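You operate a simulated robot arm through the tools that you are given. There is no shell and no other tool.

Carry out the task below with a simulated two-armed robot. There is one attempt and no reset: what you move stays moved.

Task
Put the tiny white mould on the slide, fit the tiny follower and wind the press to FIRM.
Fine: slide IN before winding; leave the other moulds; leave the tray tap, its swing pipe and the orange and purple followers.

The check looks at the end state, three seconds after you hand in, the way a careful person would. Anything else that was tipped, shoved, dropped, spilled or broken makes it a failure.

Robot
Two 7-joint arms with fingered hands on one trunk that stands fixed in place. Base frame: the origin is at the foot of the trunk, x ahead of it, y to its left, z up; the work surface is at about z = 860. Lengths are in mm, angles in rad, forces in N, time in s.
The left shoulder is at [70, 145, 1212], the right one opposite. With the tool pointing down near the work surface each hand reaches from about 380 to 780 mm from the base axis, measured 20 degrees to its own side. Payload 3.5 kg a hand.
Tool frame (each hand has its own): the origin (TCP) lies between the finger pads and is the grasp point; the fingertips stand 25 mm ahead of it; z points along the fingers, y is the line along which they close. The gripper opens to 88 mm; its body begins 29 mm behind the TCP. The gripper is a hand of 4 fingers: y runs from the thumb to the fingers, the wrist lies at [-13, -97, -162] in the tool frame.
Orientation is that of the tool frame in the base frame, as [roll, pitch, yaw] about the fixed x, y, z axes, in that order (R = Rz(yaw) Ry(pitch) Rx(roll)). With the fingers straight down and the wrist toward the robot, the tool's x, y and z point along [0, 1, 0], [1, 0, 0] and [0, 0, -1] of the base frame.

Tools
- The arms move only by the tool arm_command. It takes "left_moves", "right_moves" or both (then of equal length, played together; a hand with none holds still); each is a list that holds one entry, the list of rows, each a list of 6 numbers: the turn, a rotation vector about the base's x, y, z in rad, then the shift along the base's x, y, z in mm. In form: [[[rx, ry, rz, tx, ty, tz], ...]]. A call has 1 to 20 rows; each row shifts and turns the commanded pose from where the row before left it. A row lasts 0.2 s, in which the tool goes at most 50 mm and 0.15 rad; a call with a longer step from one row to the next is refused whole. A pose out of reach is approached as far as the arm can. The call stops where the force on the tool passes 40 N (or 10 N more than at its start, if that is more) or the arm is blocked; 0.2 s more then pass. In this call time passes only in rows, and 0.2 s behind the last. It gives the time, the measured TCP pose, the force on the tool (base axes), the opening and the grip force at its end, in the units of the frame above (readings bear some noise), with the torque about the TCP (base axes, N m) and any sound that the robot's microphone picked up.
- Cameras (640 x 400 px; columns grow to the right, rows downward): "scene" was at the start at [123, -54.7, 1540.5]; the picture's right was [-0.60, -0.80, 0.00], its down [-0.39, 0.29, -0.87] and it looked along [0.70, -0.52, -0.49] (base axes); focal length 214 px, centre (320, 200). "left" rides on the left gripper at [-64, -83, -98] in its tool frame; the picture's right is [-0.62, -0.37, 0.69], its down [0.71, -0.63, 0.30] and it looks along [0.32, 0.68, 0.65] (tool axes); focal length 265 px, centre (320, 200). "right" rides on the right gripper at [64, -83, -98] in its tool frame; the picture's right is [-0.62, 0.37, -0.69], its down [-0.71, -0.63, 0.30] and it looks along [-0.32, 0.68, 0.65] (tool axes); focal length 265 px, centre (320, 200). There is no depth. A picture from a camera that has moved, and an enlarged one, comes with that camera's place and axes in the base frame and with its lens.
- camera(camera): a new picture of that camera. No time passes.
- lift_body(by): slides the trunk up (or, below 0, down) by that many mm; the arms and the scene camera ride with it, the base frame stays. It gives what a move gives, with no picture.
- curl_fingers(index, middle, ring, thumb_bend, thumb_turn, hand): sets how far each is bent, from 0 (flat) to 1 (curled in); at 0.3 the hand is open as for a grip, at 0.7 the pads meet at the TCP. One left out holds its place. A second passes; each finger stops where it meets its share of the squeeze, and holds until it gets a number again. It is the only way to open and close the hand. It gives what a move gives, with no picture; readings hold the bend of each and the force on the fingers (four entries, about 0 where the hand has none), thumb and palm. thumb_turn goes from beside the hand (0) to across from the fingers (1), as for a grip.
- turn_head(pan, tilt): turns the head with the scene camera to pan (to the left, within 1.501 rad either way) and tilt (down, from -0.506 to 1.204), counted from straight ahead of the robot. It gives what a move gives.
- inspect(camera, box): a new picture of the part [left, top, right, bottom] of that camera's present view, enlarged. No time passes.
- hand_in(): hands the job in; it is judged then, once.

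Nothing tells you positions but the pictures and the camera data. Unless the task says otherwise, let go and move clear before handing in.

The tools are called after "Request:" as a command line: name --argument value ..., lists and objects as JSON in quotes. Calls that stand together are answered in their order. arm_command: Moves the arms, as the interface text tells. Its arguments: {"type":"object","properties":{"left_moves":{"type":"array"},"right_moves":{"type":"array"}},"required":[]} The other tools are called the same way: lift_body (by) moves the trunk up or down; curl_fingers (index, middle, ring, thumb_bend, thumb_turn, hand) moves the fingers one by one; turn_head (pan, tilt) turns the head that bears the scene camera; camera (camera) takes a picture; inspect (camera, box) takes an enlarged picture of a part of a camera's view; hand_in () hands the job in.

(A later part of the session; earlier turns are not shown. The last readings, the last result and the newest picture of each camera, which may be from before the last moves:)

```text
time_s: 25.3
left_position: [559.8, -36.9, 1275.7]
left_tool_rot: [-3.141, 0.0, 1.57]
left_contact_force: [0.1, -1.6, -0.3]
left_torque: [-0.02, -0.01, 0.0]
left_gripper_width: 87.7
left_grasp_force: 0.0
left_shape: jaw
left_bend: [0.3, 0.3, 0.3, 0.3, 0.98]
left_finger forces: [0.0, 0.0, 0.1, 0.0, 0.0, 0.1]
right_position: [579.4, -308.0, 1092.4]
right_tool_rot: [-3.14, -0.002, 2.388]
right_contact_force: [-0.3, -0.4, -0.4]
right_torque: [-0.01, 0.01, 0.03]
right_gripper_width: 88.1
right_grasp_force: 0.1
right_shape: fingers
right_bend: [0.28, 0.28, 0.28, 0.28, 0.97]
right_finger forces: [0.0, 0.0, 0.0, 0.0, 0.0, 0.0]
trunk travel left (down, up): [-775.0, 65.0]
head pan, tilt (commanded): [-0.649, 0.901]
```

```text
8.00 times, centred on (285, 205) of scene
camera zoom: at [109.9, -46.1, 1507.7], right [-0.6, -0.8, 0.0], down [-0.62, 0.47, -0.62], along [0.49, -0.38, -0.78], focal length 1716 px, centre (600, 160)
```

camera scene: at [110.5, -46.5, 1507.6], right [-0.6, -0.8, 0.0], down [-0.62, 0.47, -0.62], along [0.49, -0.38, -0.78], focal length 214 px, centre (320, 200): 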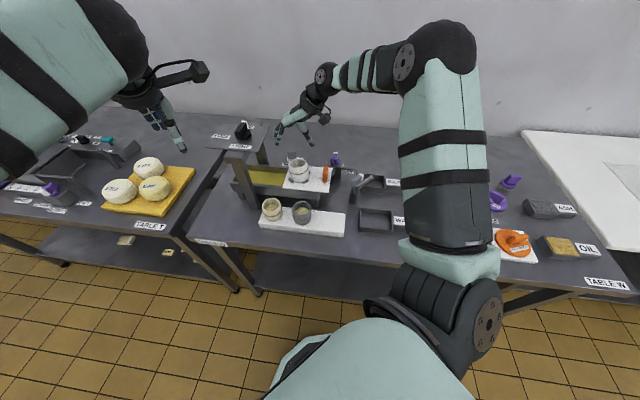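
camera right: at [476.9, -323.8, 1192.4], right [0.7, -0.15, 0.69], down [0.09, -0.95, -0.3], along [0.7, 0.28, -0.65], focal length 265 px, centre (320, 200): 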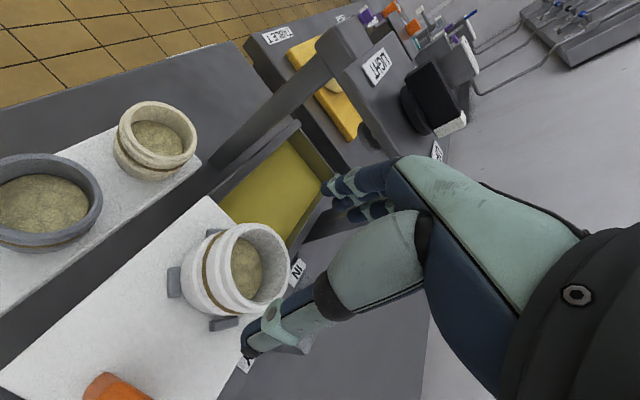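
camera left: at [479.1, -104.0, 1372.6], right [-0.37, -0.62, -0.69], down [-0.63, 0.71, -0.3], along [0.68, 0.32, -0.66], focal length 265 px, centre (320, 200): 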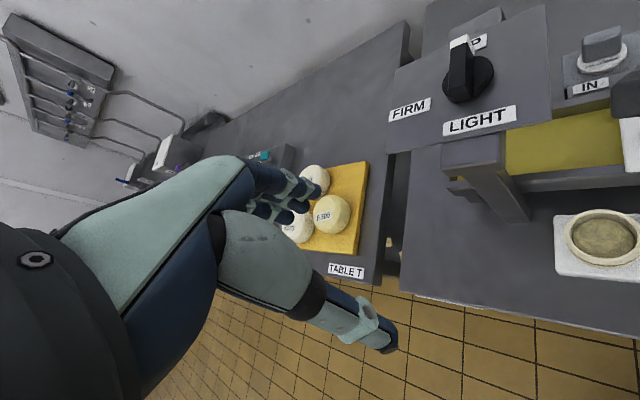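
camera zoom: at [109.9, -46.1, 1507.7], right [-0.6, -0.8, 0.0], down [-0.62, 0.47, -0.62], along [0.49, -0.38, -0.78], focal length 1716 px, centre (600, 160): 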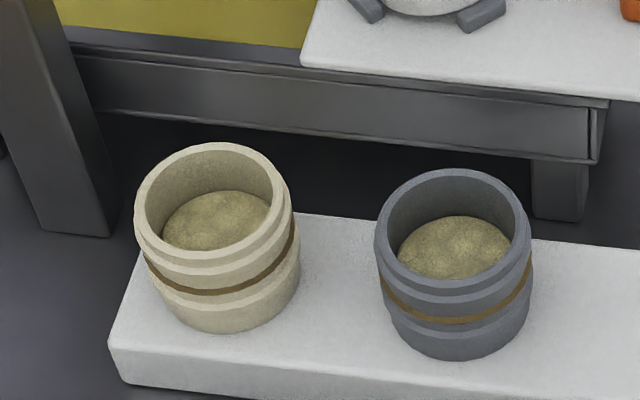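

From comparing with the upright moulds on the rack and the modelled outline, the white mould now stands upright inside the stops. Next is the follower near (701, -355, 940); I zoom in on it to learn its handle's orientation.

Request:
inspect --camera "scene" --box '[280, 140, 310, 170]'

Request:
inspect --camera "right" --box '[240, 230, 340, 400]'

Request:
inspect --camera "left" --box '[540, 0, 640, 110]'

```text
13.33 times, centred on (295, 155) of scene
camera zoom: at [109.9, -46.1, 1507.7], right [-0.6, -0.8, 0.0], down [-0.62, 0.47, -0.62], along [0.49, -0.38, -0.78], focal length 2860 px, centre (653, 800)
```

zoom: 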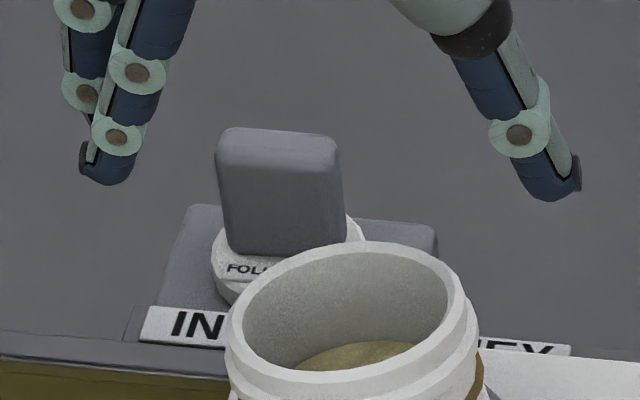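

```text
2.35 times, centred on (290, 315) of right
camera zoom: at [476.9, -323.8, 1192.4], right [0.7, -0.15, 0.69], down [0.09, -0.95, -0.3], along [0.7, 0.28, -0.65], focal length 624 px, centre (391, -71)
```

zoom: 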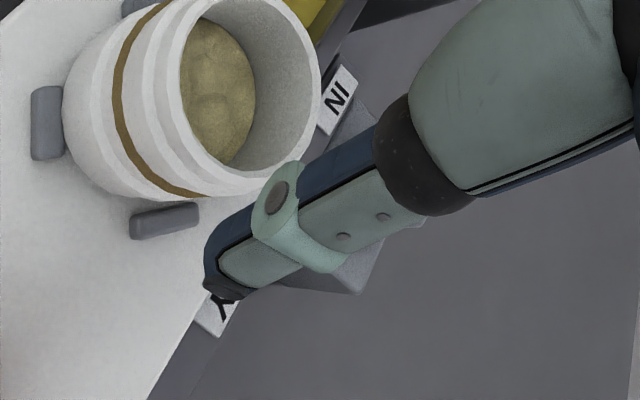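

```text
3.64 times, centred on (590, 55) of left
camera zoom: at [477.5, -103.6, 1373.2], right [-0.37, -0.62, -0.69], down [-0.63, 0.71, -0.3], along [0.68, 0.32, -0.65], focal length 965 px, centre (-662, 727)
```

zoom: 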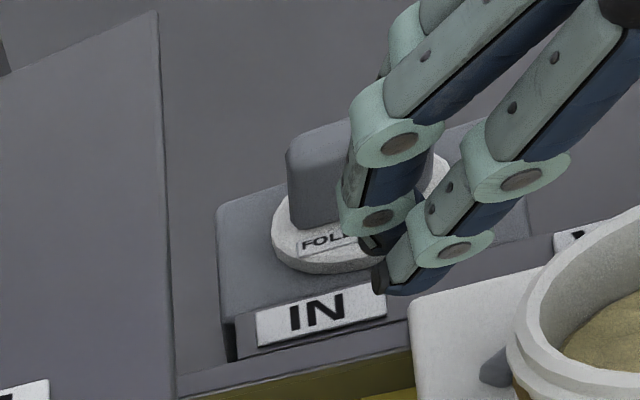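

The follower's handle is a slab about 36 x 13 mm, 35 mm tall, with its broad faces along the slide axis. I raise the hand, turn it back, and tilt it a little away from the press so that its camera clears the press plate when it reaches there.

Request:
arm_command --right_moves '[[[0, 0, 0, 0, 0, 30], [0, 0, 0, 0, 0, 30], [0, 0, -0.15, 0, 0, 0], [0, 0, -0.15, 0, 0, 0], [0, 0, -0.15, 0, 0, 0], [0, 0, -0.15, 0, 0, 0], [0, 0, -0.15, 0, 0, 0], [0, 0, -0.15, 0, 0, 0], [0, 0, -0.15, 0, 0, 0], [0, 0, -0.15, 0, 0, 0], [0, 0, -0.15, 0, 0, 0], [0, 0, -0.15, 0, 0, 0], [0, 0, -0.07, 0, 0, 0], [0.0975, -0.091, 0, 0, 0, 0], [0.0975, -0.091, 0, 0, 0, 0], [0.0975, -0.091, 0, 0, 0, 0]]]'

Request:
curl_fingers --hand "right" --index 0.48 --middle 0.48 --ring 0.48 --thumb_bend 0.48

Request:
camera --camera "right"

Request:
camera --camera "scene"

```text
time_s: 28.7
left_position: [561.6, -39.0, 1275.0]
left_tool_rot: [-3.141, -0.002, 1.572]
left_contact_force: [-0.2, 0.3, 0.7]
left_torque: [-0.01, -0.01, 0.02]
left_gripper_width: 87.5
left_grasp_force: 0.1
left_shape: jaw
left_bend: [0.3, 0.3, 0.3, 0.3, 0.98]
left_finger forces: [0.0, 0.0, 0.0, 0.0, 0.0, 0.1]
right_position: [579.2, -309.1, 1151.8]
right_tool_rot: [-3.141, -0.403, 0.819]
right_contact_force: [-0.2, -1.2, 0.6]
right_torque: [0.01, 0.0, 0.0]
right_gripper_width: 88.3
right_grasp_force: 0.1
right_shape: fingers
right_bend: [0.28, 0.28, 0.28, 0.28, 0.97]
right_finger forces: [0.0, 0.1, 0.0, 0.1, 0.1, 0.1]
trunk travel left (down, up): [-775.0, 65.0]
head pan, tilt (commanded): [-0.649, 0.901]
```

```text
time_s: 29.7
left_position: [562.0, -37.8, 1276.0]
left_tool_rot: [-3.139, 0.001, 1.571]
left_contact_force: [-0.1, 0.6, 0.7]
left_torque: [-0.01, 0.01, 0.02]
left_gripper_width: 87.6
left_grasp_force: 0.1
left_shape: jaw
left_bend: [0.3, 0.3, 0.3, 0.3, 0.98]
left_finger forces: [0.0, 0.1, 0.0, 0.1, 0.1, 0.0]
right_position: [579.3, -306.3, 1153.2]
right_tool_rot: [-3.141, -0.398, 0.819]
right_contact_force: [0.8, 0.0, -0.6]
right_torque: [-0.02, 0.03, -0.02]
right_gripper_width: 46.6
right_grasp_force: 0.1
right_shape: fingers
right_bend: [0.48, 0.48, 0.48, 0.48, 0.97]
right_finger forces: [0.0, 0.0, 0.0, 0.0, 0.1, 0.0]
trunk travel left (down, up): [-775.0, 65.0]
head pan, tilt (commanded): [-0.649, 0.901]
```

```text
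taken
camera right: at [534.2, -234.5, 1269.1], right [-0.3, -0.87, 0.4], down [-0.83, 0.04, -0.56], along [0.47, -0.5, -0.73], focal length 265 px, centre (320, 200)
```

right: 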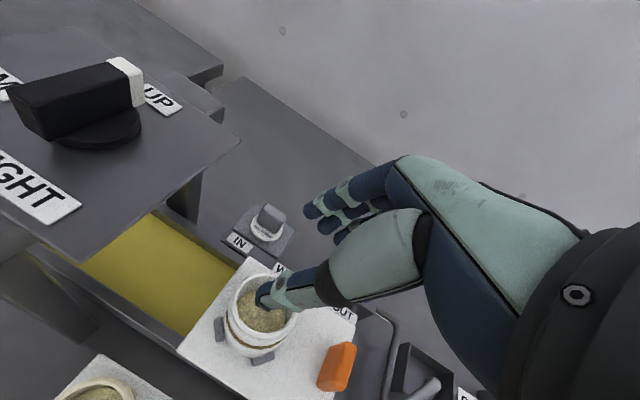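

```text
taken
camera scene: at [110.3, -46.2, 1507.7], right [-0.6, -0.8, 0.0], down [-0.62, 0.47, -0.62], along [0.49, -0.38, -0.78], focal length 214 px, centre (320, 200)
```

scene: 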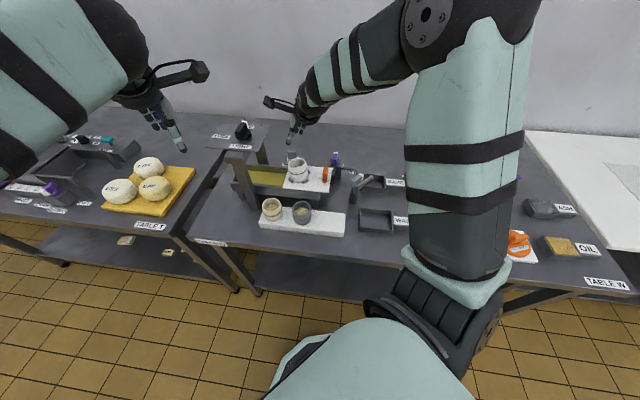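

From here the right camera sees press, follower and mould together. I zoom in on the mould and follower, and on the press knob.

Request:
inspect --camera "right" --box '[190, 190, 310, 370]'

Request:
inspect --camera "right" --box '[0, 20, 240, 260]'

Request:
inspect --camera "scene" --box '[250, 90, 340, 190]'

```text
2.22 times, centred on (250, 280) of right
camera zoom: at [534.2, -234.5, 1269.1], right [-0.3, -0.87, 0.4], down [-0.83, 0.04, -0.56], along [0.47, -0.5, -0.73], focal length 590 px, centre (476, 22)
```

zoom: 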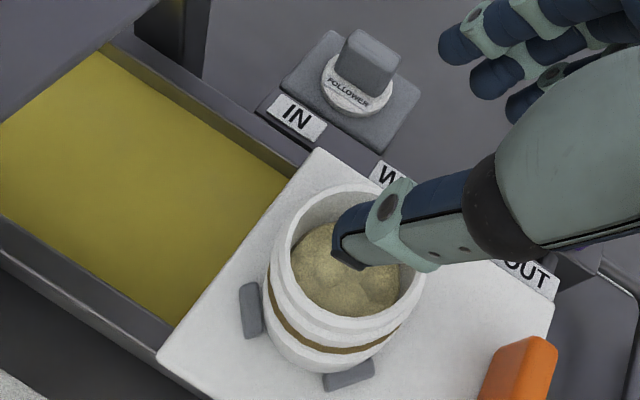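

```text
1.67 times, centred on (120, 140) of right
camera zoom: at [534.2, -234.5, 1269.1], right [-0.3, -0.87, 0.4], down [-0.83, 0.04, -0.56], along [0.47, -0.5, -0.73], focal length 442 px, centre (653, 300)
```

zoom: 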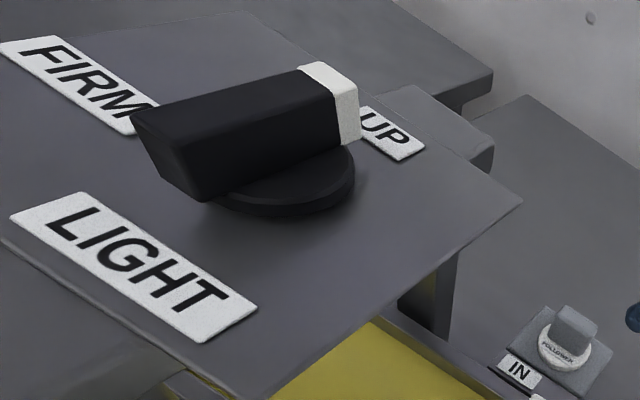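

```text
4.00 times, centred on (295, 140) of scene
camera zoom: at [110.3, -46.2, 1507.7], right [-0.6, -0.8, 0.0], down [-0.62, 0.47, -0.62], along [0.49, -0.38, -0.78], focal length 858 px, centre (420, 440)
```

zoom: 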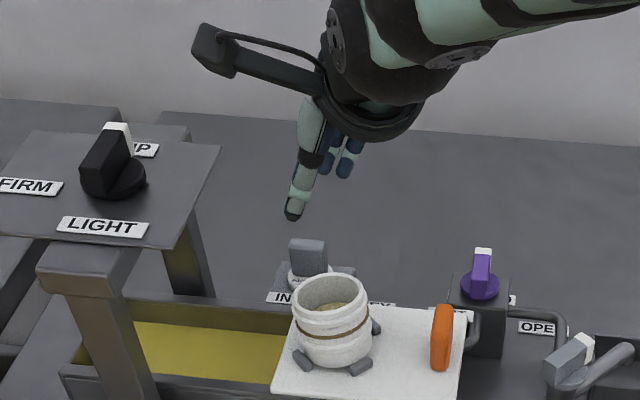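

The follower's axis measures about (700, -355), handle top near z 980. I move the tilted hand above it, with a small extra turn to keep the hand camera clear of the press plate edge.

Request:
arm_command --right_moves '[[[0, 0, 0.03, 24, -9.5, 0], [0, 0, 0.03, 24, -9.5, 0], [0, 0, 0.03, 24, -9.5, -15], [0, 0, 0.03, 24, -9.5, -20], [0, 0, 0.03, 24.5, -9.5, -20]]]'

Request:
camera --camera "right"

Request:
inspect --camera "scene" --box '[250, 90, 340, 190]'

```text
time_s: 30.9
left_position: [563.9, -38.3, 1274.5]
left_tool_rot: [-3.139, -0.001, 1.57]
left_contact_force: [-0.1, 0.2, 0.0]
left_torque: [-0.02, 0.04, 0.01]
left_gripper_width: 87.5
left_grasp_force: 0.0
left_shape: jaw
left_bend: [0.3, 0.3, 0.3, 0.3, 0.98]
left_finger forces: [0.1, 0.0, 0.0, 0.0, 0.1, 0.0]
right_position: [702.5, -355.1, 1096.2]
right_tool_rot: [-3.14, -0.4, 0.971]
right_contact_force: [0.8, -0.2, 0.7]
right_torque: [-0.02, 0.02, -0.01]
right_gripper_width: 46.5
right_grasp_force: 0.0
right_shape: fingers
right_bend: [0.48, 0.48, 0.48, 0.48, 0.97]
right_finger forces: [0.1, 0.0, 0.0, 0.0, 0.0, 0.1]
trunk travel left (down, up): [-775.0, 65.0]
head pan, tilt (commanded): [-0.649, 0.901]
```

```text
taken
camera right: at [646.6, -291.2, 1212.3], right [-0.17, -0.9, 0.4], down [-0.83, -0.09, -0.56], along [0.54, -0.42, -0.73], focal length 265 px, centre (320, 200)
```

right: 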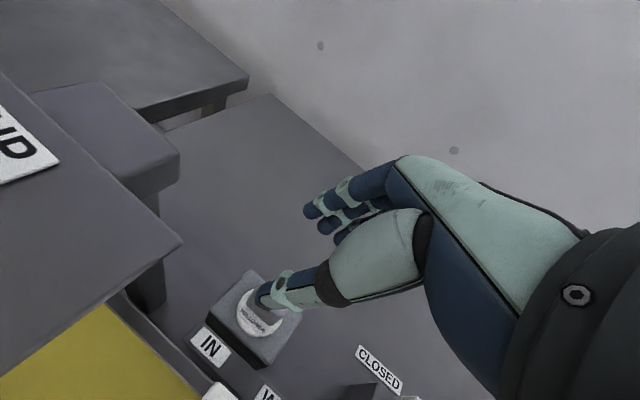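

```text
4.00 times, centred on (295, 140) of scene
camera zoom: at [112.6, -47.5, 1507.5], right [-0.6, -0.8, 0.0], down [-0.63, 0.47, -0.62], along [0.49, -0.38, -0.78], focal length 858 px, centre (420, 440)
```

zoom: 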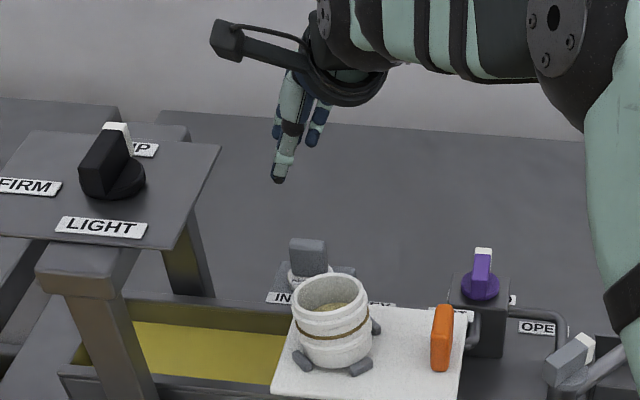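

The hand is above the follower with its camera clear of the plate edge. I lower it part way and check.

Request:
arm_command --right_moves '[[[0, 0, 0, 0, 0, -25], [0, 0, 0, 0, -0.5, -25], [0, 0, 0, 0, 0, -20]]]'

Request:
camera --camera "right"

Request:
inspect --camera "scene" --box '[260, 100, 340, 180]'

Request:
camera --camera "left"

```text
time_s: 31.7
left_position: [560.3, -37.7, 1275.0]
left_tool_rot: [-3.139, 0.0, 1.571]
left_contact_force: [0.5, -0.3, -0.4]
left_torque: [-0.01, 0.01, 0.0]
left_gripper_width: 87.8
left_grasp_force: 0.0
left_shape: jaw
left_bend: [0.3, 0.3, 0.3, 0.3, 0.98]
left_finger forces: [0.0, 0.0, 0.1, 0.0, 0.0, 0.0]
right_position: [701.1, -356.5, 1027.6]
right_tool_rot: [3.14, -0.401, 0.97]
right_contact_force: [-0.1, 0.8, 0.8]
right_torque: [0.0, -0.01, -0.03]
right_gripper_width: 46.6
right_grasp_force: 0.1
right_shape: fingers
right_bend: [0.48, 0.48, 0.48, 0.48, 0.97]
right_finger forces: [0.1, 0.0, 0.0, 0.0, 0.0, 0.1]
trunk travel left (down, up): [-775.0, 65.0]
head pan, tilt (commanded): [-0.649, 0.901]
```

```text
taken
camera right: at [644.9, -290.9, 1144.0], right [-0.17, -0.9, 0.4], down [-0.82, -0.09, -0.56], along [0.54, -0.42, -0.73], focal length 265 px, centre (320, 200)
```

right: 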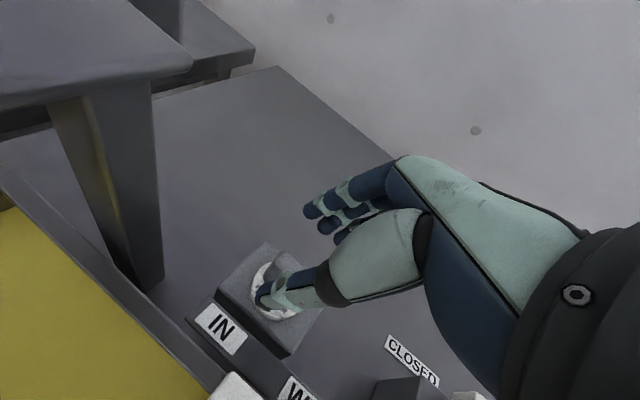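

```text
5.00 times, centred on (300, 140) of scene
camera zoom: at [110.2, -46.3, 1507.7], right [-0.6, -0.8, 0.0], down [-0.62, 0.47, -0.62], along [0.49, -0.38, -0.78], focal length 1072 px, centre (420, 500)
```

zoom: 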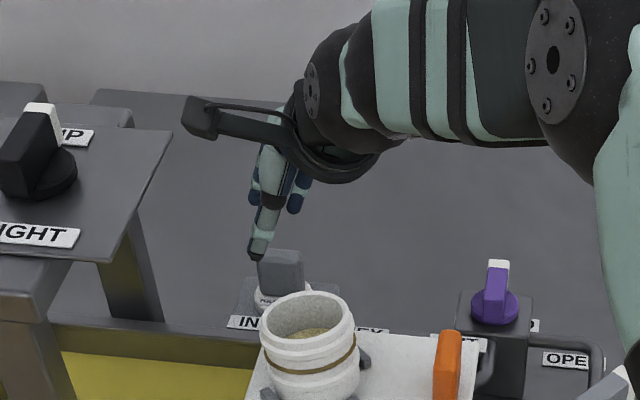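

```text
taken
camera left: at [477.8, -103.8, 1373.1], right [-0.37, -0.62, -0.69], down [-0.63, 0.71, -0.3], along [0.68, 0.32, -0.65], focal length 265 px, centre (320, 200)
```

left: 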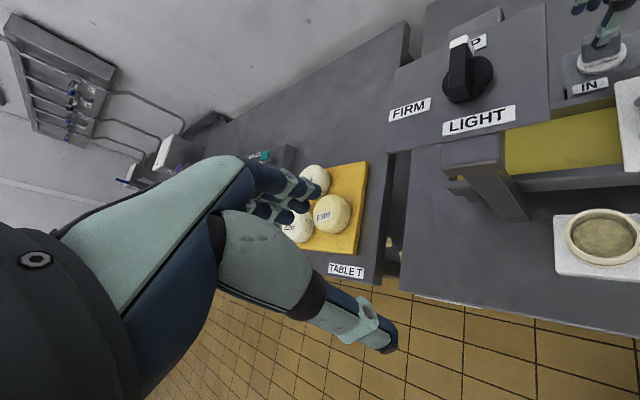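

The hand lines up with the handle, but the tilt carries the fingertips about 10 mm toward the press. I shift back slightly and lower around the handle.

Request:
arm_command --right_moves '[[[0, 0, 0, -1.5, -1.5, -18], [0, 0, 0, -1.5, -1.5, -18], [0, 0, 0, 0, 0, -13]]]'

Request:
inspect --camera "right" --box '[180, 160, 380, 360]'

Request:
inspect --camera "scene" --box '[260, 110, 330, 170]'

Request:
inspect --camera "left" --box '[540, 0, 640, 110]'

```text
time_s: 32.5
left_position: [561.7, -39.1, 1276.1]
left_tool_rot: [-3.14, 0.0, 1.571]
left_contact_force: [0.8, -0.2, -1.3]
left_torque: [-0.01, 0.0, 0.0]
left_gripper_width: 87.6
left_grasp_force: 0.0
left_shape: jaw
left_bend: [0.3, 0.3, 0.3, 0.3, 0.98]
left_finger forces: [0.1, 0.0, 0.0, 0.0, 0.1, 0.0]
right_position: [697.9, -358.6, 978.6]
right_tool_rot: [3.141, -0.4, 0.971]
right_contact_force: [1.0, -0.3, -0.3]
right_torque: [0.0, 0.0, -0.01]
right_gripper_width: 46.6
right_grasp_force: 0.0
right_shape: fingers
right_bend: [0.48, 0.48, 0.48, 0.48, 0.97]
right_finger forces: [0.1, 0.0, 0.1, 0.0, 0.0, 0.1]
trunk travel left (down, up): [-775.0, 65.0]
head pan, tilt (commanded): [-0.649, 0.901]
```

```text
2.00 times, centred on (280, 260) of right
camera zoom: at [642.1, -293.2, 1095.2], right [-0.17, -0.9, 0.4], down [-0.82, -0.09, -0.56], along [0.54, -0.42, -0.73], focal length 531 px, centre (400, 80)
```

zoom: 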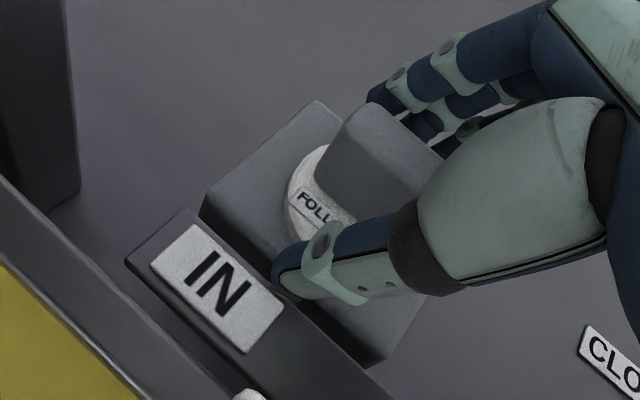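

```text
6.67 times, centred on (295, 140) of scene
camera zoom: at [110.4, -46.2, 1507.7], right [-0.6, -0.8, 0.0], down [-0.62, 0.47, -0.62], along [0.49, -0.38, -0.78], focal length 1430 px, centre (487, 600)
```

zoom: 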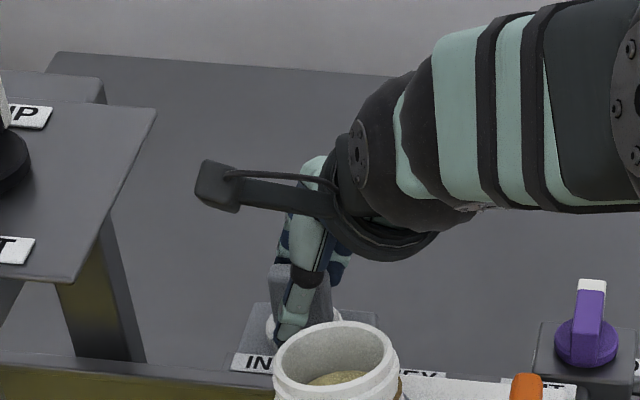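

```text
3.64 times, centred on (590, 55) of left
camera zoom: at [478.0, -103.7, 1373.1], right [-0.37, -0.62, -0.69], down [-0.63, 0.71, -0.3], along [0.68, 0.32, -0.65], focal length 965 px, centre (-662, 727)
```

zoom: 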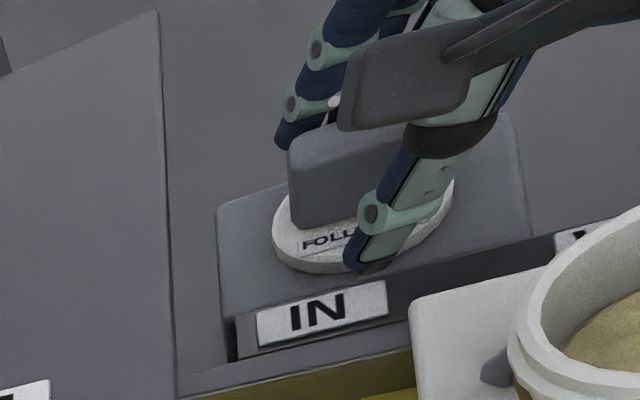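

The handle is between thumb and fingers without contact. I close in two steps.

Request:
curl_fingers --hand "right" --index 0.58 --middle 0.58 --ring 0.58 --thumb_bend 0.58

Request:
inspect --camera "right" --box '[180, 160, 380, 360]'

Request:
inspect --camera "left" --box '[540, 0, 640, 110]'

```text
time_s: 33.5
left_position: [561.8, -37.8, 1275.8]
left_tool_rot: [-3.139, -0.001, 1.572]
left_contact_force: [0.8, 0.1, -0.5]
left_torque: [0.0, 0.04, 0.02]
left_gripper_width: 87.4
left_grasp_force: 0.1
left_shape: jaw
left_bend: [0.3, 0.3, 0.3, 0.3, 0.98]
left_finger forces: [0.0, 0.1, 0.0, 0.0, 0.0, 0.0]
right_position: [698.4, -358.6, 978.9]
right_tool_rot: [3.141, -0.399, 0.971]
right_contact_force: [-0.3, -0.3, 0.2]
right_torque: [-0.03, 0.04, 0.01]
right_gripper_width: 27.0
right_grasp_force: 0.0
right_shape: fingers
right_bend: [0.57, 0.57, 0.57, 0.57, 0.97]
right_finger forces: [0.0, 0.1, 0.0, 0.0, 0.0, 0.0]
trunk travel left (down, up): [-775.0, 65.0]
head pan, tilt (commanded): [-0.649, 0.901]
```

```text
2.00 times, centred on (280, 260) of right
camera zoom: at [642.0, -293.4, 1095.2], right [-0.17, -0.9, 0.4], down [-0.82, -0.09, -0.56], along [0.54, -0.42, -0.73], focal length 531 px, centre (400, 80)
```

zoom: 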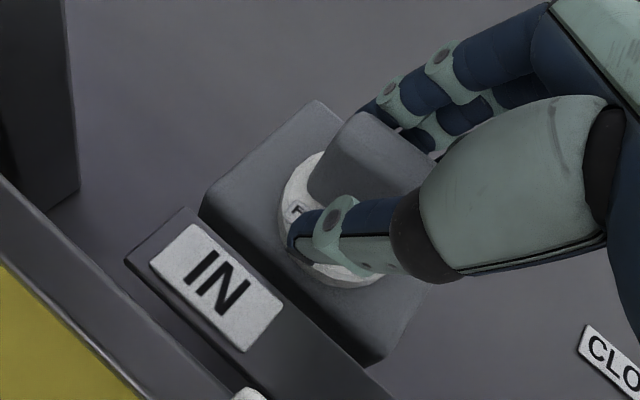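

```text
3.64 times, centred on (590, 55) of left
camera zoom: at [477.9, -103.8, 1373.1], right [-0.37, -0.62, -0.69], down [-0.63, 0.71, -0.3], along [0.68, 0.32, -0.65], focal length 965 px, centre (-662, 727)
```

zoom: 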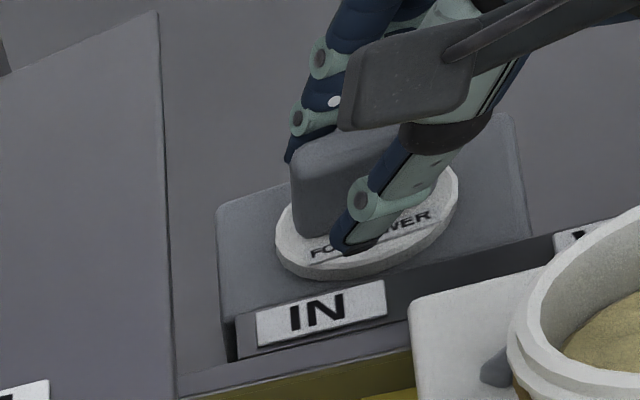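

The handle has turned slightly to align with the grip. I close firmly.

Request:
curl_fingers --hand "right" --index 0.66 --middle 0.66 --ring 0.66 --thumb_bend 0.66

Request:
inspect --camera "right" --box '[180, 160, 380, 360]'

Request:
inspect --camera "left" --box '[540, 0, 640, 110]'

```text
time_s: 34.5
left_position: [562.9, -37.7, 1275.9]
left_tool_rot: [-3.139, -0.001, 1.57]
left_contact_force: [1.2, 0.2, 0.3]
left_torque: [-0.01, -0.04, -0.04]
left_gripper_width: 87.8
left_grasp_force: 0.0
left_shape: jaw
left_bend: [0.3, 0.3, 0.3, 0.3, 0.98]
left_finger forces: [0.0, 0.1, 0.0, 0.1, 0.0, 0.0]
right_position: [698.9, -358.3, 979.5]
right_tool_rot: [3.14, -0.4, 0.973]
right_contact_force: [-0.3, 0.3, 0.2]
right_torque: [0.06, 0.0, -0.01]
right_gripper_width: 11.6
right_grasp_force: 1.8
right_shape: fingers
right_bend: [0.64, 0.65, 0.66, 0.64, 0.97]
right_finger forces: [1.1, 0.6, 0.0, 0.1, 1.7, 0.0]
trunk travel left (down, up): [-775.0, 65.0]
head pan, tilt (commanded): [-0.649, 0.901]
```

```text
2.00 times, centred on (280, 260) of right
camera zoom: at [642.0, -293.4, 1095.2], right [-0.17, -0.9, 0.4], down [-0.82, -0.09, -0.56], along [0.54, -0.42, -0.73], focal length 531 px, centre (400, 80)
```

zoom: 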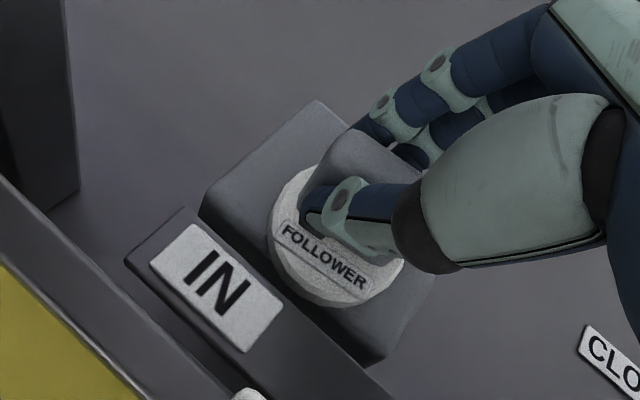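

```text
3.64 times, centred on (590, 55) of left
camera zoom: at [477.9, -103.8, 1373.1], right [-0.37, -0.62, -0.69], down [-0.63, 0.71, -0.3], along [0.68, 0.32, -0.65], focal length 965 px, centre (-662, 727)
```

zoom: 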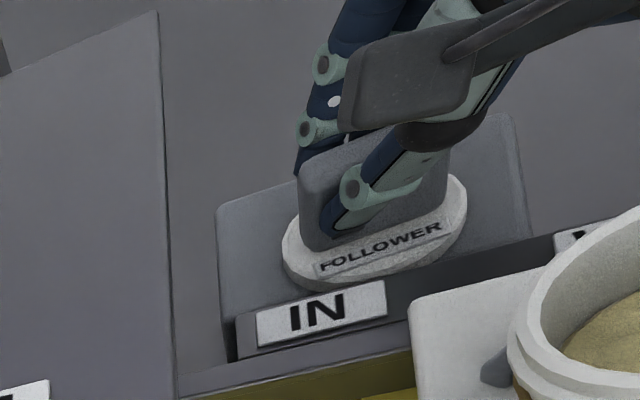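

The follower is gripped by its handle (lightly, 2 N), and has slid a little toward me to centre in the hand. I squeeze more.

Request:
curl_fingers --hand "right" --index 0.74 --middle 0.74 --ring 0.74 --thumb_bend 0.72

Request:
inspect --camera "left" --box '[540, 0, 640, 110]'

```text
time_s: 35.5
left_position: [561.3, -38.3, 1275.2]
left_tool_rot: [-3.14, 0.0, 1.57]
left_contact_force: [1.2, -0.1, 0.6]
left_torque: [0.0, 0.0, -0.03]
left_gripper_width: 87.7
left_grasp_force: 0.0
left_shape: jaw
left_bend: [0.3, 0.3, 0.3, 0.3, 0.98]
left_finger forces: [0.1, 0.0, 0.1, 0.0, 0.1, 0.0]
right_position: [698.8, -358.8, 978.5]
right_tool_rot: [3.141, -0.399, 0.971]
right_contact_force: [-0.3, 0.2, -0.7]
right_torque: [-0.02, 0.03, 0.0]
right_gripper_width: 9.2
right_grasp_force: 9.5
right_shape: fingers
right_bend: [0.72, 0.73, 0.74, 0.64, 0.95]
right_finger forces: [6.4, 2.7, 0.7, 0.1, 10.1, 0.1]
trunk travel left (down, up): [-775.0, 65.0]
head pan, tilt (commanded): [-0.649, 0.901]
```

```text
3.64 times, centred on (590, 55) of left
camera zoom: at [478.0, -103.8, 1373.0], right [-0.37, -0.62, -0.69], down [-0.63, 0.71, -0.3], along [0.68, 0.32, -0.65], focal length 965 px, centre (-662, 727)
```

zoom: 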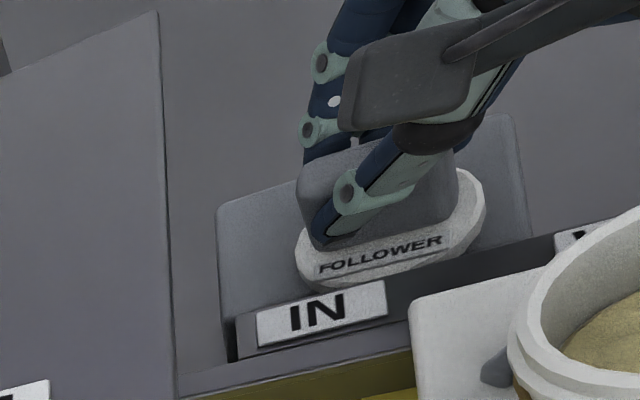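

The grip is now about 10 N. I lift a little and check that the follower comes along level.

Request:
arm_command --right_moves '[[[0, 0, 0, 0, 0, 8], [0, 0, 0, 0, 0, 12], [0, 0, 0, 0, 0, 20]]]'

Request:
camera --camera "right"

Request:
inspect --camera "left" --box '[520, 0, 640, 110]'

Request:
inspect --camera "scene" --box '[260, 110, 330, 170]'

```text
time_s: 36.3
left_position: [560.6, -37.9, 1276.0]
left_tool_rot: [-3.141, 0.001, 1.571]
left_contact_force: [-0.3, 1.3, 0.2]
left_torque: [0.02, -0.02, 0.01]
left_gripper_width: 87.5
left_grasp_force: 0.0
left_shape: jaw
left_bend: [0.3, 0.3, 0.3, 0.3, 0.98]
left_finger forces: [0.1, 0.0, 0.0, 0.0, 0.1, 0.1]
right_position: [695.7, -357.9, 1018.7]
right_tool_rot: [-3.14, -0.4, 0.971]
right_contact_force: [-0.4, -0.8, -1.1]
right_torque: [-0.04, 0.02, 0.0]
right_gripper_width: 9.2
right_grasp_force: 9.9
right_shape: fingers
right_bend: [0.72, 0.73, 0.74, 0.64, 0.95]
right_finger forces: [6.4, 2.7, 0.7, 0.1, 10.2, 0.0]
trunk travel left (down, up): [-775.0, 65.0]
head pan, tilt (commanded): [-0.649, 0.901]
```

```text
taken
camera right: at [640.6, -293.0, 1135.0], right [-0.17, -0.9, 0.4], down [-0.83, -0.09, -0.56], along [0.54, -0.42, -0.73], focal length 265 px, centre (320, 200)
```

right: 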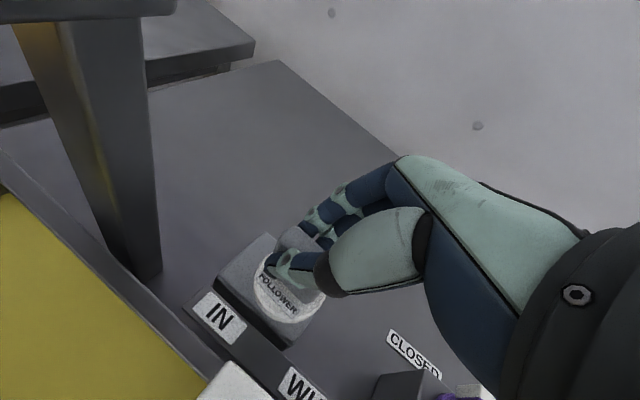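

```text
3.64 times, centred on (580, 55) of left
camera zoom: at [477.3, -103.5, 1373.3], right [-0.37, -0.62, -0.69], down [-0.63, 0.71, -0.3], along [0.68, 0.32, -0.65], focal length 965 px, centre (-626, 727)
```

zoom: 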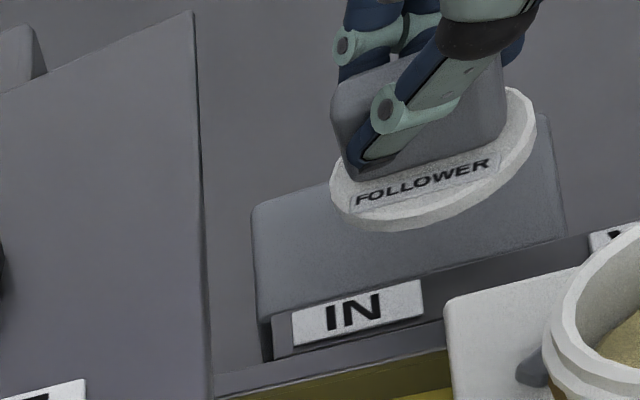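

```text
6.67 times, centred on (295, 140) of scene
camera zoom: at [109.7, -46.0, 1507.7], right [-0.6, -0.8, 0.0], down [-0.62, 0.47, -0.62], along [0.49, -0.38, -0.78], focal length 1430 px, centre (487, 600)
```

zoom: 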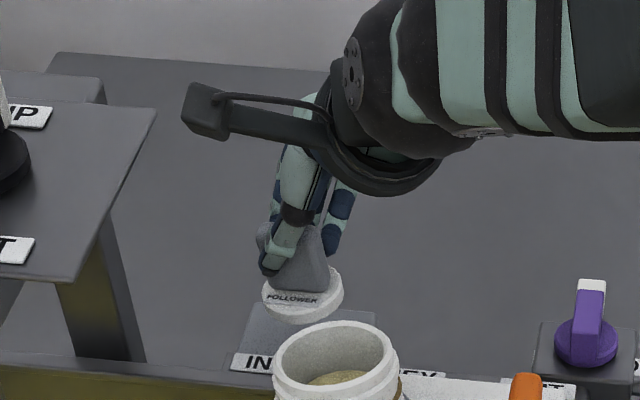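

The follower is off its pad, held by the handle. I raise it and carry it above the mould, keeping the same hand orientation.

Request:
arm_command --right_moves '[[[0, 0, 0, 0, 0, 30], [0, 0, 0, 0, 0, 35], [0, 0, 0, 0, 0, 35], [0, 0, 0, -20, 8, 0], [0, 0, 0, -30, 12, 0], [0, 0, 0, -30, 12, 0], [0, 0, 0, -25, 10, 0]]]'

Request:
camera --camera "right"

Request:
inspect --camera "scene" --box '[260, 110, 340, 190]'

Request:
camera --camera "left"

```text
time_s: 37.9
left_position: [561.5, -38.0, 1276.4]
left_tool_rot: [-3.14, 0.0, 1.571]
left_contact_force: [0.2, -0.1, 0.8]
left_torque: [0.01, -0.05, -0.01]
left_gripper_width: 87.7
left_grasp_force: 0.1
left_shape: jaw
left_bend: [0.3, 0.3, 0.3, 0.3, 0.98]
left_finger forces: [0.0, 0.0, 0.1, 0.1, 0.1, 0.1]
right_position: [591.4, -316.2, 1117.9]
right_tool_rot: [-3.141, -0.4, 0.97]
right_contact_force: [-0.1, 0.3, -0.1]
right_torque: [0.02, 0.0, 0.0]
right_gripper_width: 9.2
right_grasp_force: 9.7
right_shape: fingers
right_bend: [0.72, 0.73, 0.74, 0.64, 0.95]
right_finger forces: [6.4, 2.7, 0.7, 0.0, 9.9, 0.2]
trunk travel left (down, up): [-775.0, 65.0]
head pan, tilt (commanded): [-0.649, 0.901]
```

```text
taken
camera right: at [535.1, -251.2, 1235.5], right [-0.17, -0.9, 0.4], down [-0.82, -0.09, -0.56], along [0.54, -0.42, -0.73], focal length 265 px, centre (320, 200)
```

right: 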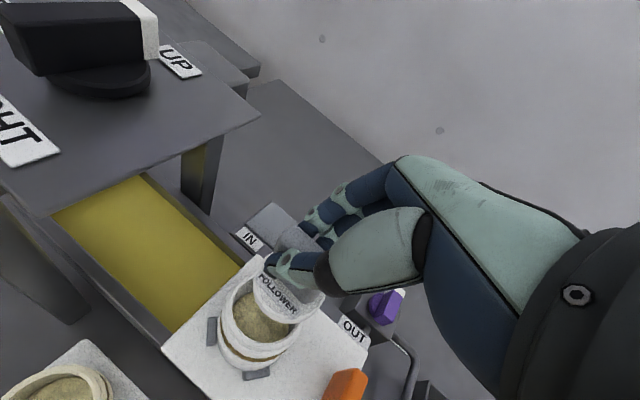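

```text
5.00 times, centred on (300, 150) of scene
camera zoom: at [109.0, -46.0, 1507.7], right [-0.6, -0.8, 0.0], down [-0.62, 0.47, -0.62], along [0.5, -0.38, -0.78], focal length 1072 px, centre (420, 450)
```

zoom: 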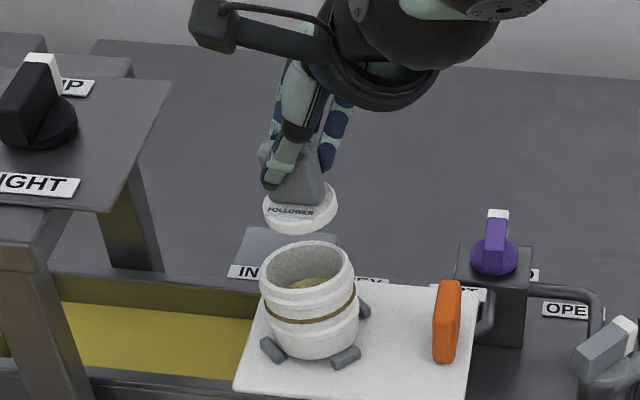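

```text
taken
camera left: at [476.7, -103.5, 1373.5], right [-0.37, -0.62, -0.69], down [-0.63, 0.71, -0.3], along [0.68, 0.32, -0.65], focal length 265 px, centre (320, 200)
```

left: 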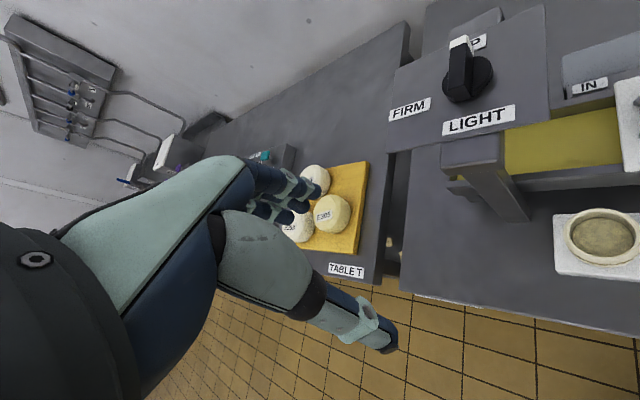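

The follower hangs above the mould; its disc is about 45 mm and the mould opening about 51 mm, so I need an accurate alignment. I zoom in on both views.

Request:
inspect --camera "scene" --box '[280, 125, 330, 185]'

Request:
inspect --camera "right" --box '[190, 220, 350, 390]'

```text
6.67 times, centred on (305, 155) of scene
camera zoom: at [109.0, -46.0, 1507.7], right [-0.6, -0.8, 0.0], down [-0.62, 0.47, -0.62], along [0.5, -0.38, -0.78], focal length 1430 px, centre (420, 500)
```

zoom: 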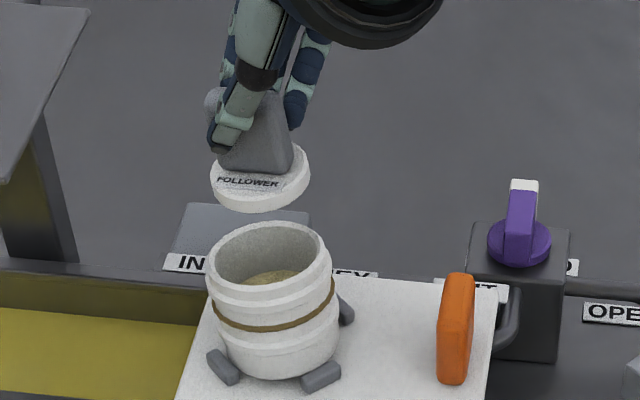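

```text
2.35 times, centred on (270, 305) of right
camera zoom: at [535.1, -251.2, 1235.5], right [-0.17, -0.9, 0.4], down [-0.82, -0.09, -0.56], along [0.54, -0.42, -0.73], focal length 624 px, centre (438, -47)
```

zoom: 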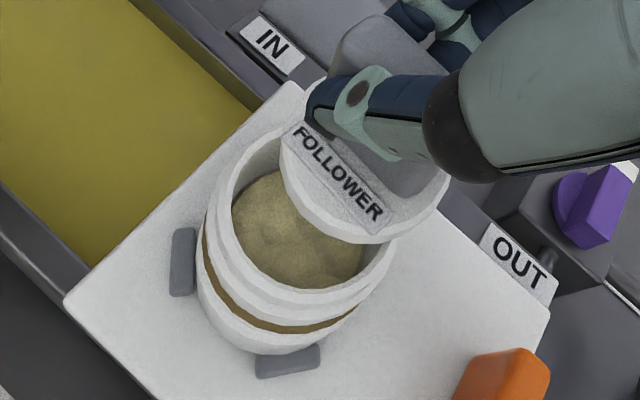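

I estimate the disc centre at about (590, -312) and the mould centre at (578.5, -309.5). I move by the difference and lower to just above the rim for direct comparison.

Request:
arm_command --right_moves '[[[0, 0, 0, -6, 1.5, -10], [0, 0, 0, -5.5, 1, -10]]]'

Request:
inspect --camera "scene" --box '[280, 135, 330, 185]'

Request:
inspect --camera "right" --box '[190, 220, 350, 390]'

```text
time_s: 38.5
left_position: [562.9, -38.8, 1275.1]
left_tool_rot: [3.141, -0.001, 1.571]
left_contact_force: [1.0, -0.6, -0.1]
left_torque: [-0.01, 0.02, -0.01]
left_gripper_width: 87.7
left_grasp_force: 0.1
left_shape: jaw
left_bend: [0.3, 0.3, 0.3, 0.3, 0.98]
left_finger forces: [0.1, 0.0, 0.0, 0.1, 0.1, 0.1]
right_position: [581.4, -313.3, 1099.3]
right_tool_rot: [3.141, -0.401, 0.97]
right_contact_force: [-0.2, -0.6, -0.1]
right_torque: [-0.03, 0.0, 0.01]
right_gripper_width: 9.1
right_grasp_force: 10.3
right_shape: fingers
right_bend: [0.72, 0.73, 0.74, 0.64, 0.95]
right_finger forces: [6.4, 2.8, 0.7, 0.0, 10.0, 0.0]
trunk travel left (down, up): [-775.0, 65.0]
head pan, tilt (commanded): [-0.649, 0.901]
```

```text
8.00 times, centred on (305, 160) of scene
camera zoom: at [109.9, -46.4, 1507.7], right [-0.6, -0.8, 0.0], down [-0.62, 0.47, -0.62], along [0.49, -0.38, -0.78], focal length 1716 px, centre (440, 520)
```

zoom: 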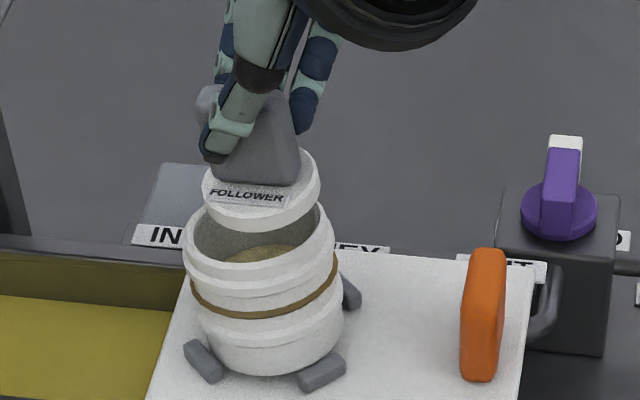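

```text
2.35 times, centred on (270, 305) of right
camera zoom: at [525.2, -248.9, 1215.1], right [-0.17, -0.9, 0.4], down [-0.82, -0.09, -0.56], along [0.54, -0.42, -0.73], focal length 624 px, centre (438, -47)
```

zoom: 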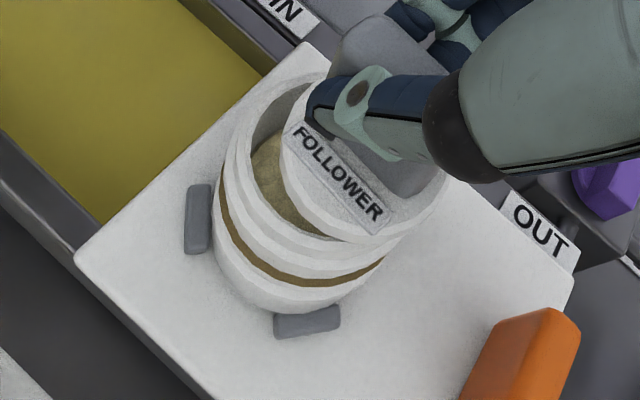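

In the scene view the disc is about 3 mm right of and a few mm behind the opening. I correct and lower a bit further.

Request:
arm_command --right_moves '[[[0, 0, 0, -0.5, 3.5, -4], [0, 0, 0, 0, 0, -5]]]'

Request:
inspect --camera "scene" --box '[285, 140, 320, 175]'

Request:
inspect --camera "right" --box '[220, 220, 340, 340]'

```text
time_s: 39.1
left_position: [563.1, -37.8, 1275.3]
left_tool_rot: [3.141, 0.001, 1.571]
left_contact_force: [-0.1, -0.8, 0.3]
left_torque: [-0.01, 0.02, -0.01]
left_gripper_width: 87.8
left_grasp_force: 0.0
left_shape: jaw
left_bend: [0.3, 0.3, 0.3, 0.3, 0.98]
left_finger forces: [0.0, 0.1, 0.0, 0.0, 0.1, 0.1]
right_position: [581.1, -310.6, 1089.4]
right_tool_rot: [-3.141, -0.4, 0.969]
right_contact_force: [-0.1, 0.0, -0.5]
right_torque: [-0.02, -0.03, 0.02]
right_gripper_width: 9.3
right_grasp_force: 9.0
right_shape: fingers
right_bend: [0.72, 0.73, 0.74, 0.64, 0.95]
right_finger forces: [6.4, 2.7, 0.7, 0.0, 10.1, 0.0]
trunk travel left (down, up): [-775.0, 65.0]
head pan, tilt (commanded): [-0.649, 0.901]
```

```text
11.43 times, centred on (302, 158) of scene
camera zoom: at [110.4, -46.5, 1507.6], right [-0.6, -0.8, 0.0], down [-0.62, 0.47, -0.62], along [0.49, -0.38, -0.78], focal length 2451 px, centre (520, 686)
```

zoom: 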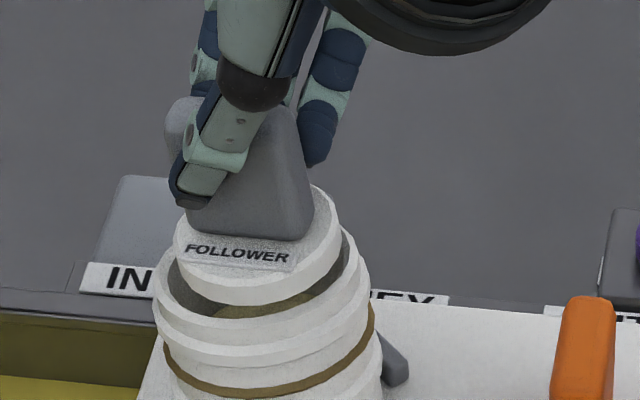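

```text
3.33 times, centred on (280, 280) of right
camera zoom: at [525.0, -245.3, 1206.0], right [-0.17, -0.9, 0.4], down [-0.82, -0.09, -0.56], along [0.54, -0.42, -0.73], focal length 885 px, centre (453, -67)
```

zoom: 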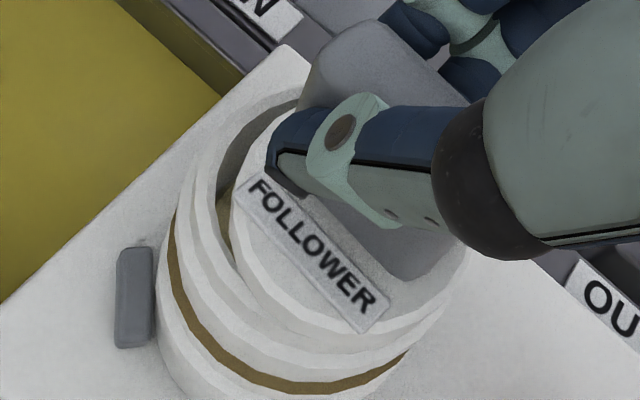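

The disc is nearly over the opening. I zoom in tighter from both cameras to judge the gaps.

Request:
inspect --camera "right" --box '[235, 235, 325, 325]'

Request:
inspect --camera "scene" --box '[288, 148, 314, 174]'

```text
4.44 times, centred on (280, 280) of right
camera zoom: at [525.0, -245.3, 1206.0], right [-0.17, -0.9, 0.4], down [-0.82, -0.09, -0.56], along [0.54, -0.42, -0.73], focal length 1180 px, centre (498, -156)
```

zoom: 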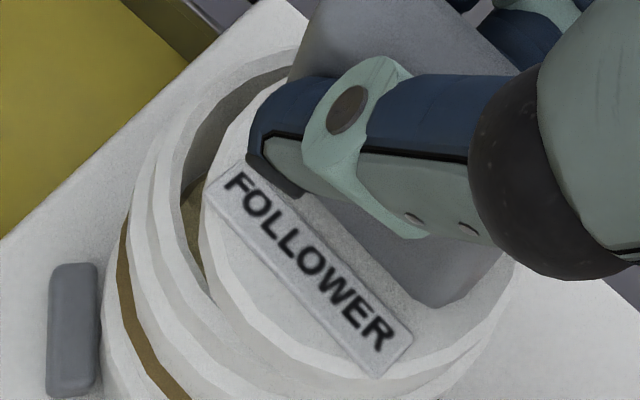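

```text
15.38 times, centred on (301, 161) of scene
camera zoom: at [110.4, -46.5, 1507.6], right [-0.6, -0.8, 0.0], down [-0.62, 0.47, -0.62], along [0.49, -0.38, -0.78], focal length 3300 px, centre (612, 800)
```

zoom: 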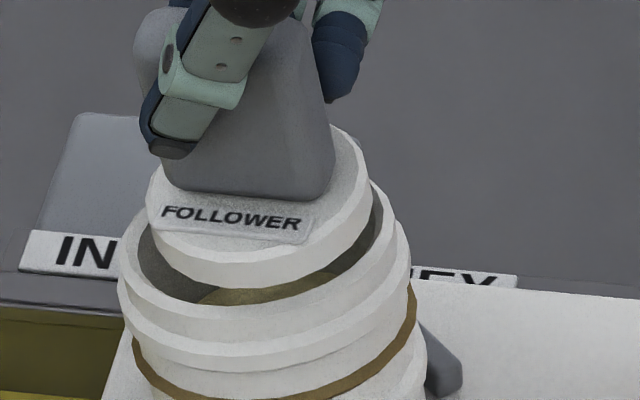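

Comparing arcs in both views, the disc should go about 2 mm further from me (+x). I apply that and lower 4 mm.

Request:
arm_command --right_moves '[[[0, 0, 0, 2, -0.7, 0], [0, 0, 0, 0, 0, -4]]]'

Request:
inspect --camera "right" --box '[235, 235, 325, 325]'

Request:
inspect --camera "scene" --box '[288, 148, 314, 174]'

```text
time_s: 39.7
left_position: [561.1, -38.0, 1274.9]
left_tool_rot: [-3.138, 0.0, 1.571]
left_contact_force: [-0.3, 0.0, -0.4]
left_torque: [0.0, 0.0, 0.01]
left_gripper_width: 87.6
left_grasp_force: 0.1
left_shape: jaw
left_bend: [0.3, 0.3, 0.3, 0.3, 0.98]
left_finger forces: [0.0, 0.0, 0.0, 0.0, 0.0, 0.0]
right_position: [583.1, -311.7, 1086.7]
right_tool_rot: [3.14, -0.4, 0.972]
right_contact_force: [-0.3, -0.4, 0.3]
right_torque: [-0.02, 0.0, -0.01]
right_gripper_width: 9.1
right_grasp_force: 9.9
right_shape: fingers
right_bend: [0.72, 0.73, 0.74, 0.64, 0.95]
right_finger forces: [6.4, 2.8, 0.7, 0.1, 9.9, 0.0]
trunk travel left (down, up): [-775.0, 65.0]
head pan, tilt (commanded): [-0.649, 0.901]
```

```text
4.44 times, centred on (280, 280) of right
camera zoom: at [526.9, -246.3, 1202.1], right [-0.17, -0.9, 0.4], down [-0.82, -0.09, -0.56], along [0.54, -0.42, -0.73], focal length 1180 px, centre (498, -156)
```

zoom: 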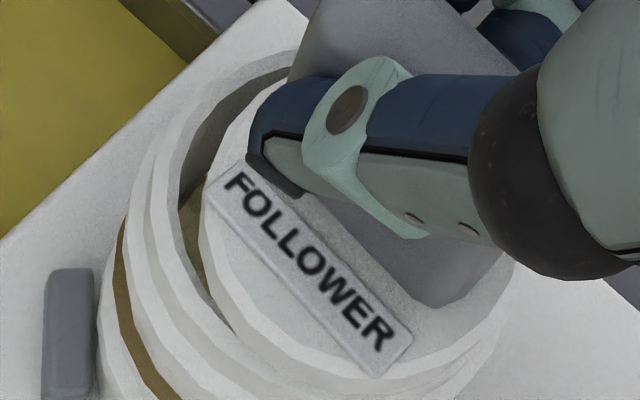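

```text
15.38 times, centred on (301, 161) of scene
camera zoom: at [110.5, -46.5, 1507.6], right [-0.6, -0.8, 0.0], down [-0.62, 0.47, -0.62], along [0.49, -0.38, -0.78], focal length 3300 px, centre (612, 800)
```

zoom: 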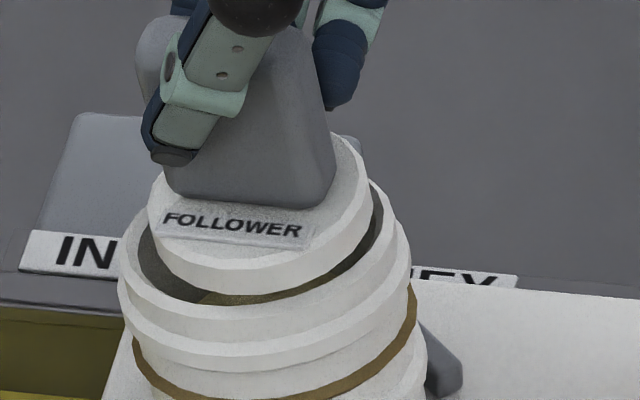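

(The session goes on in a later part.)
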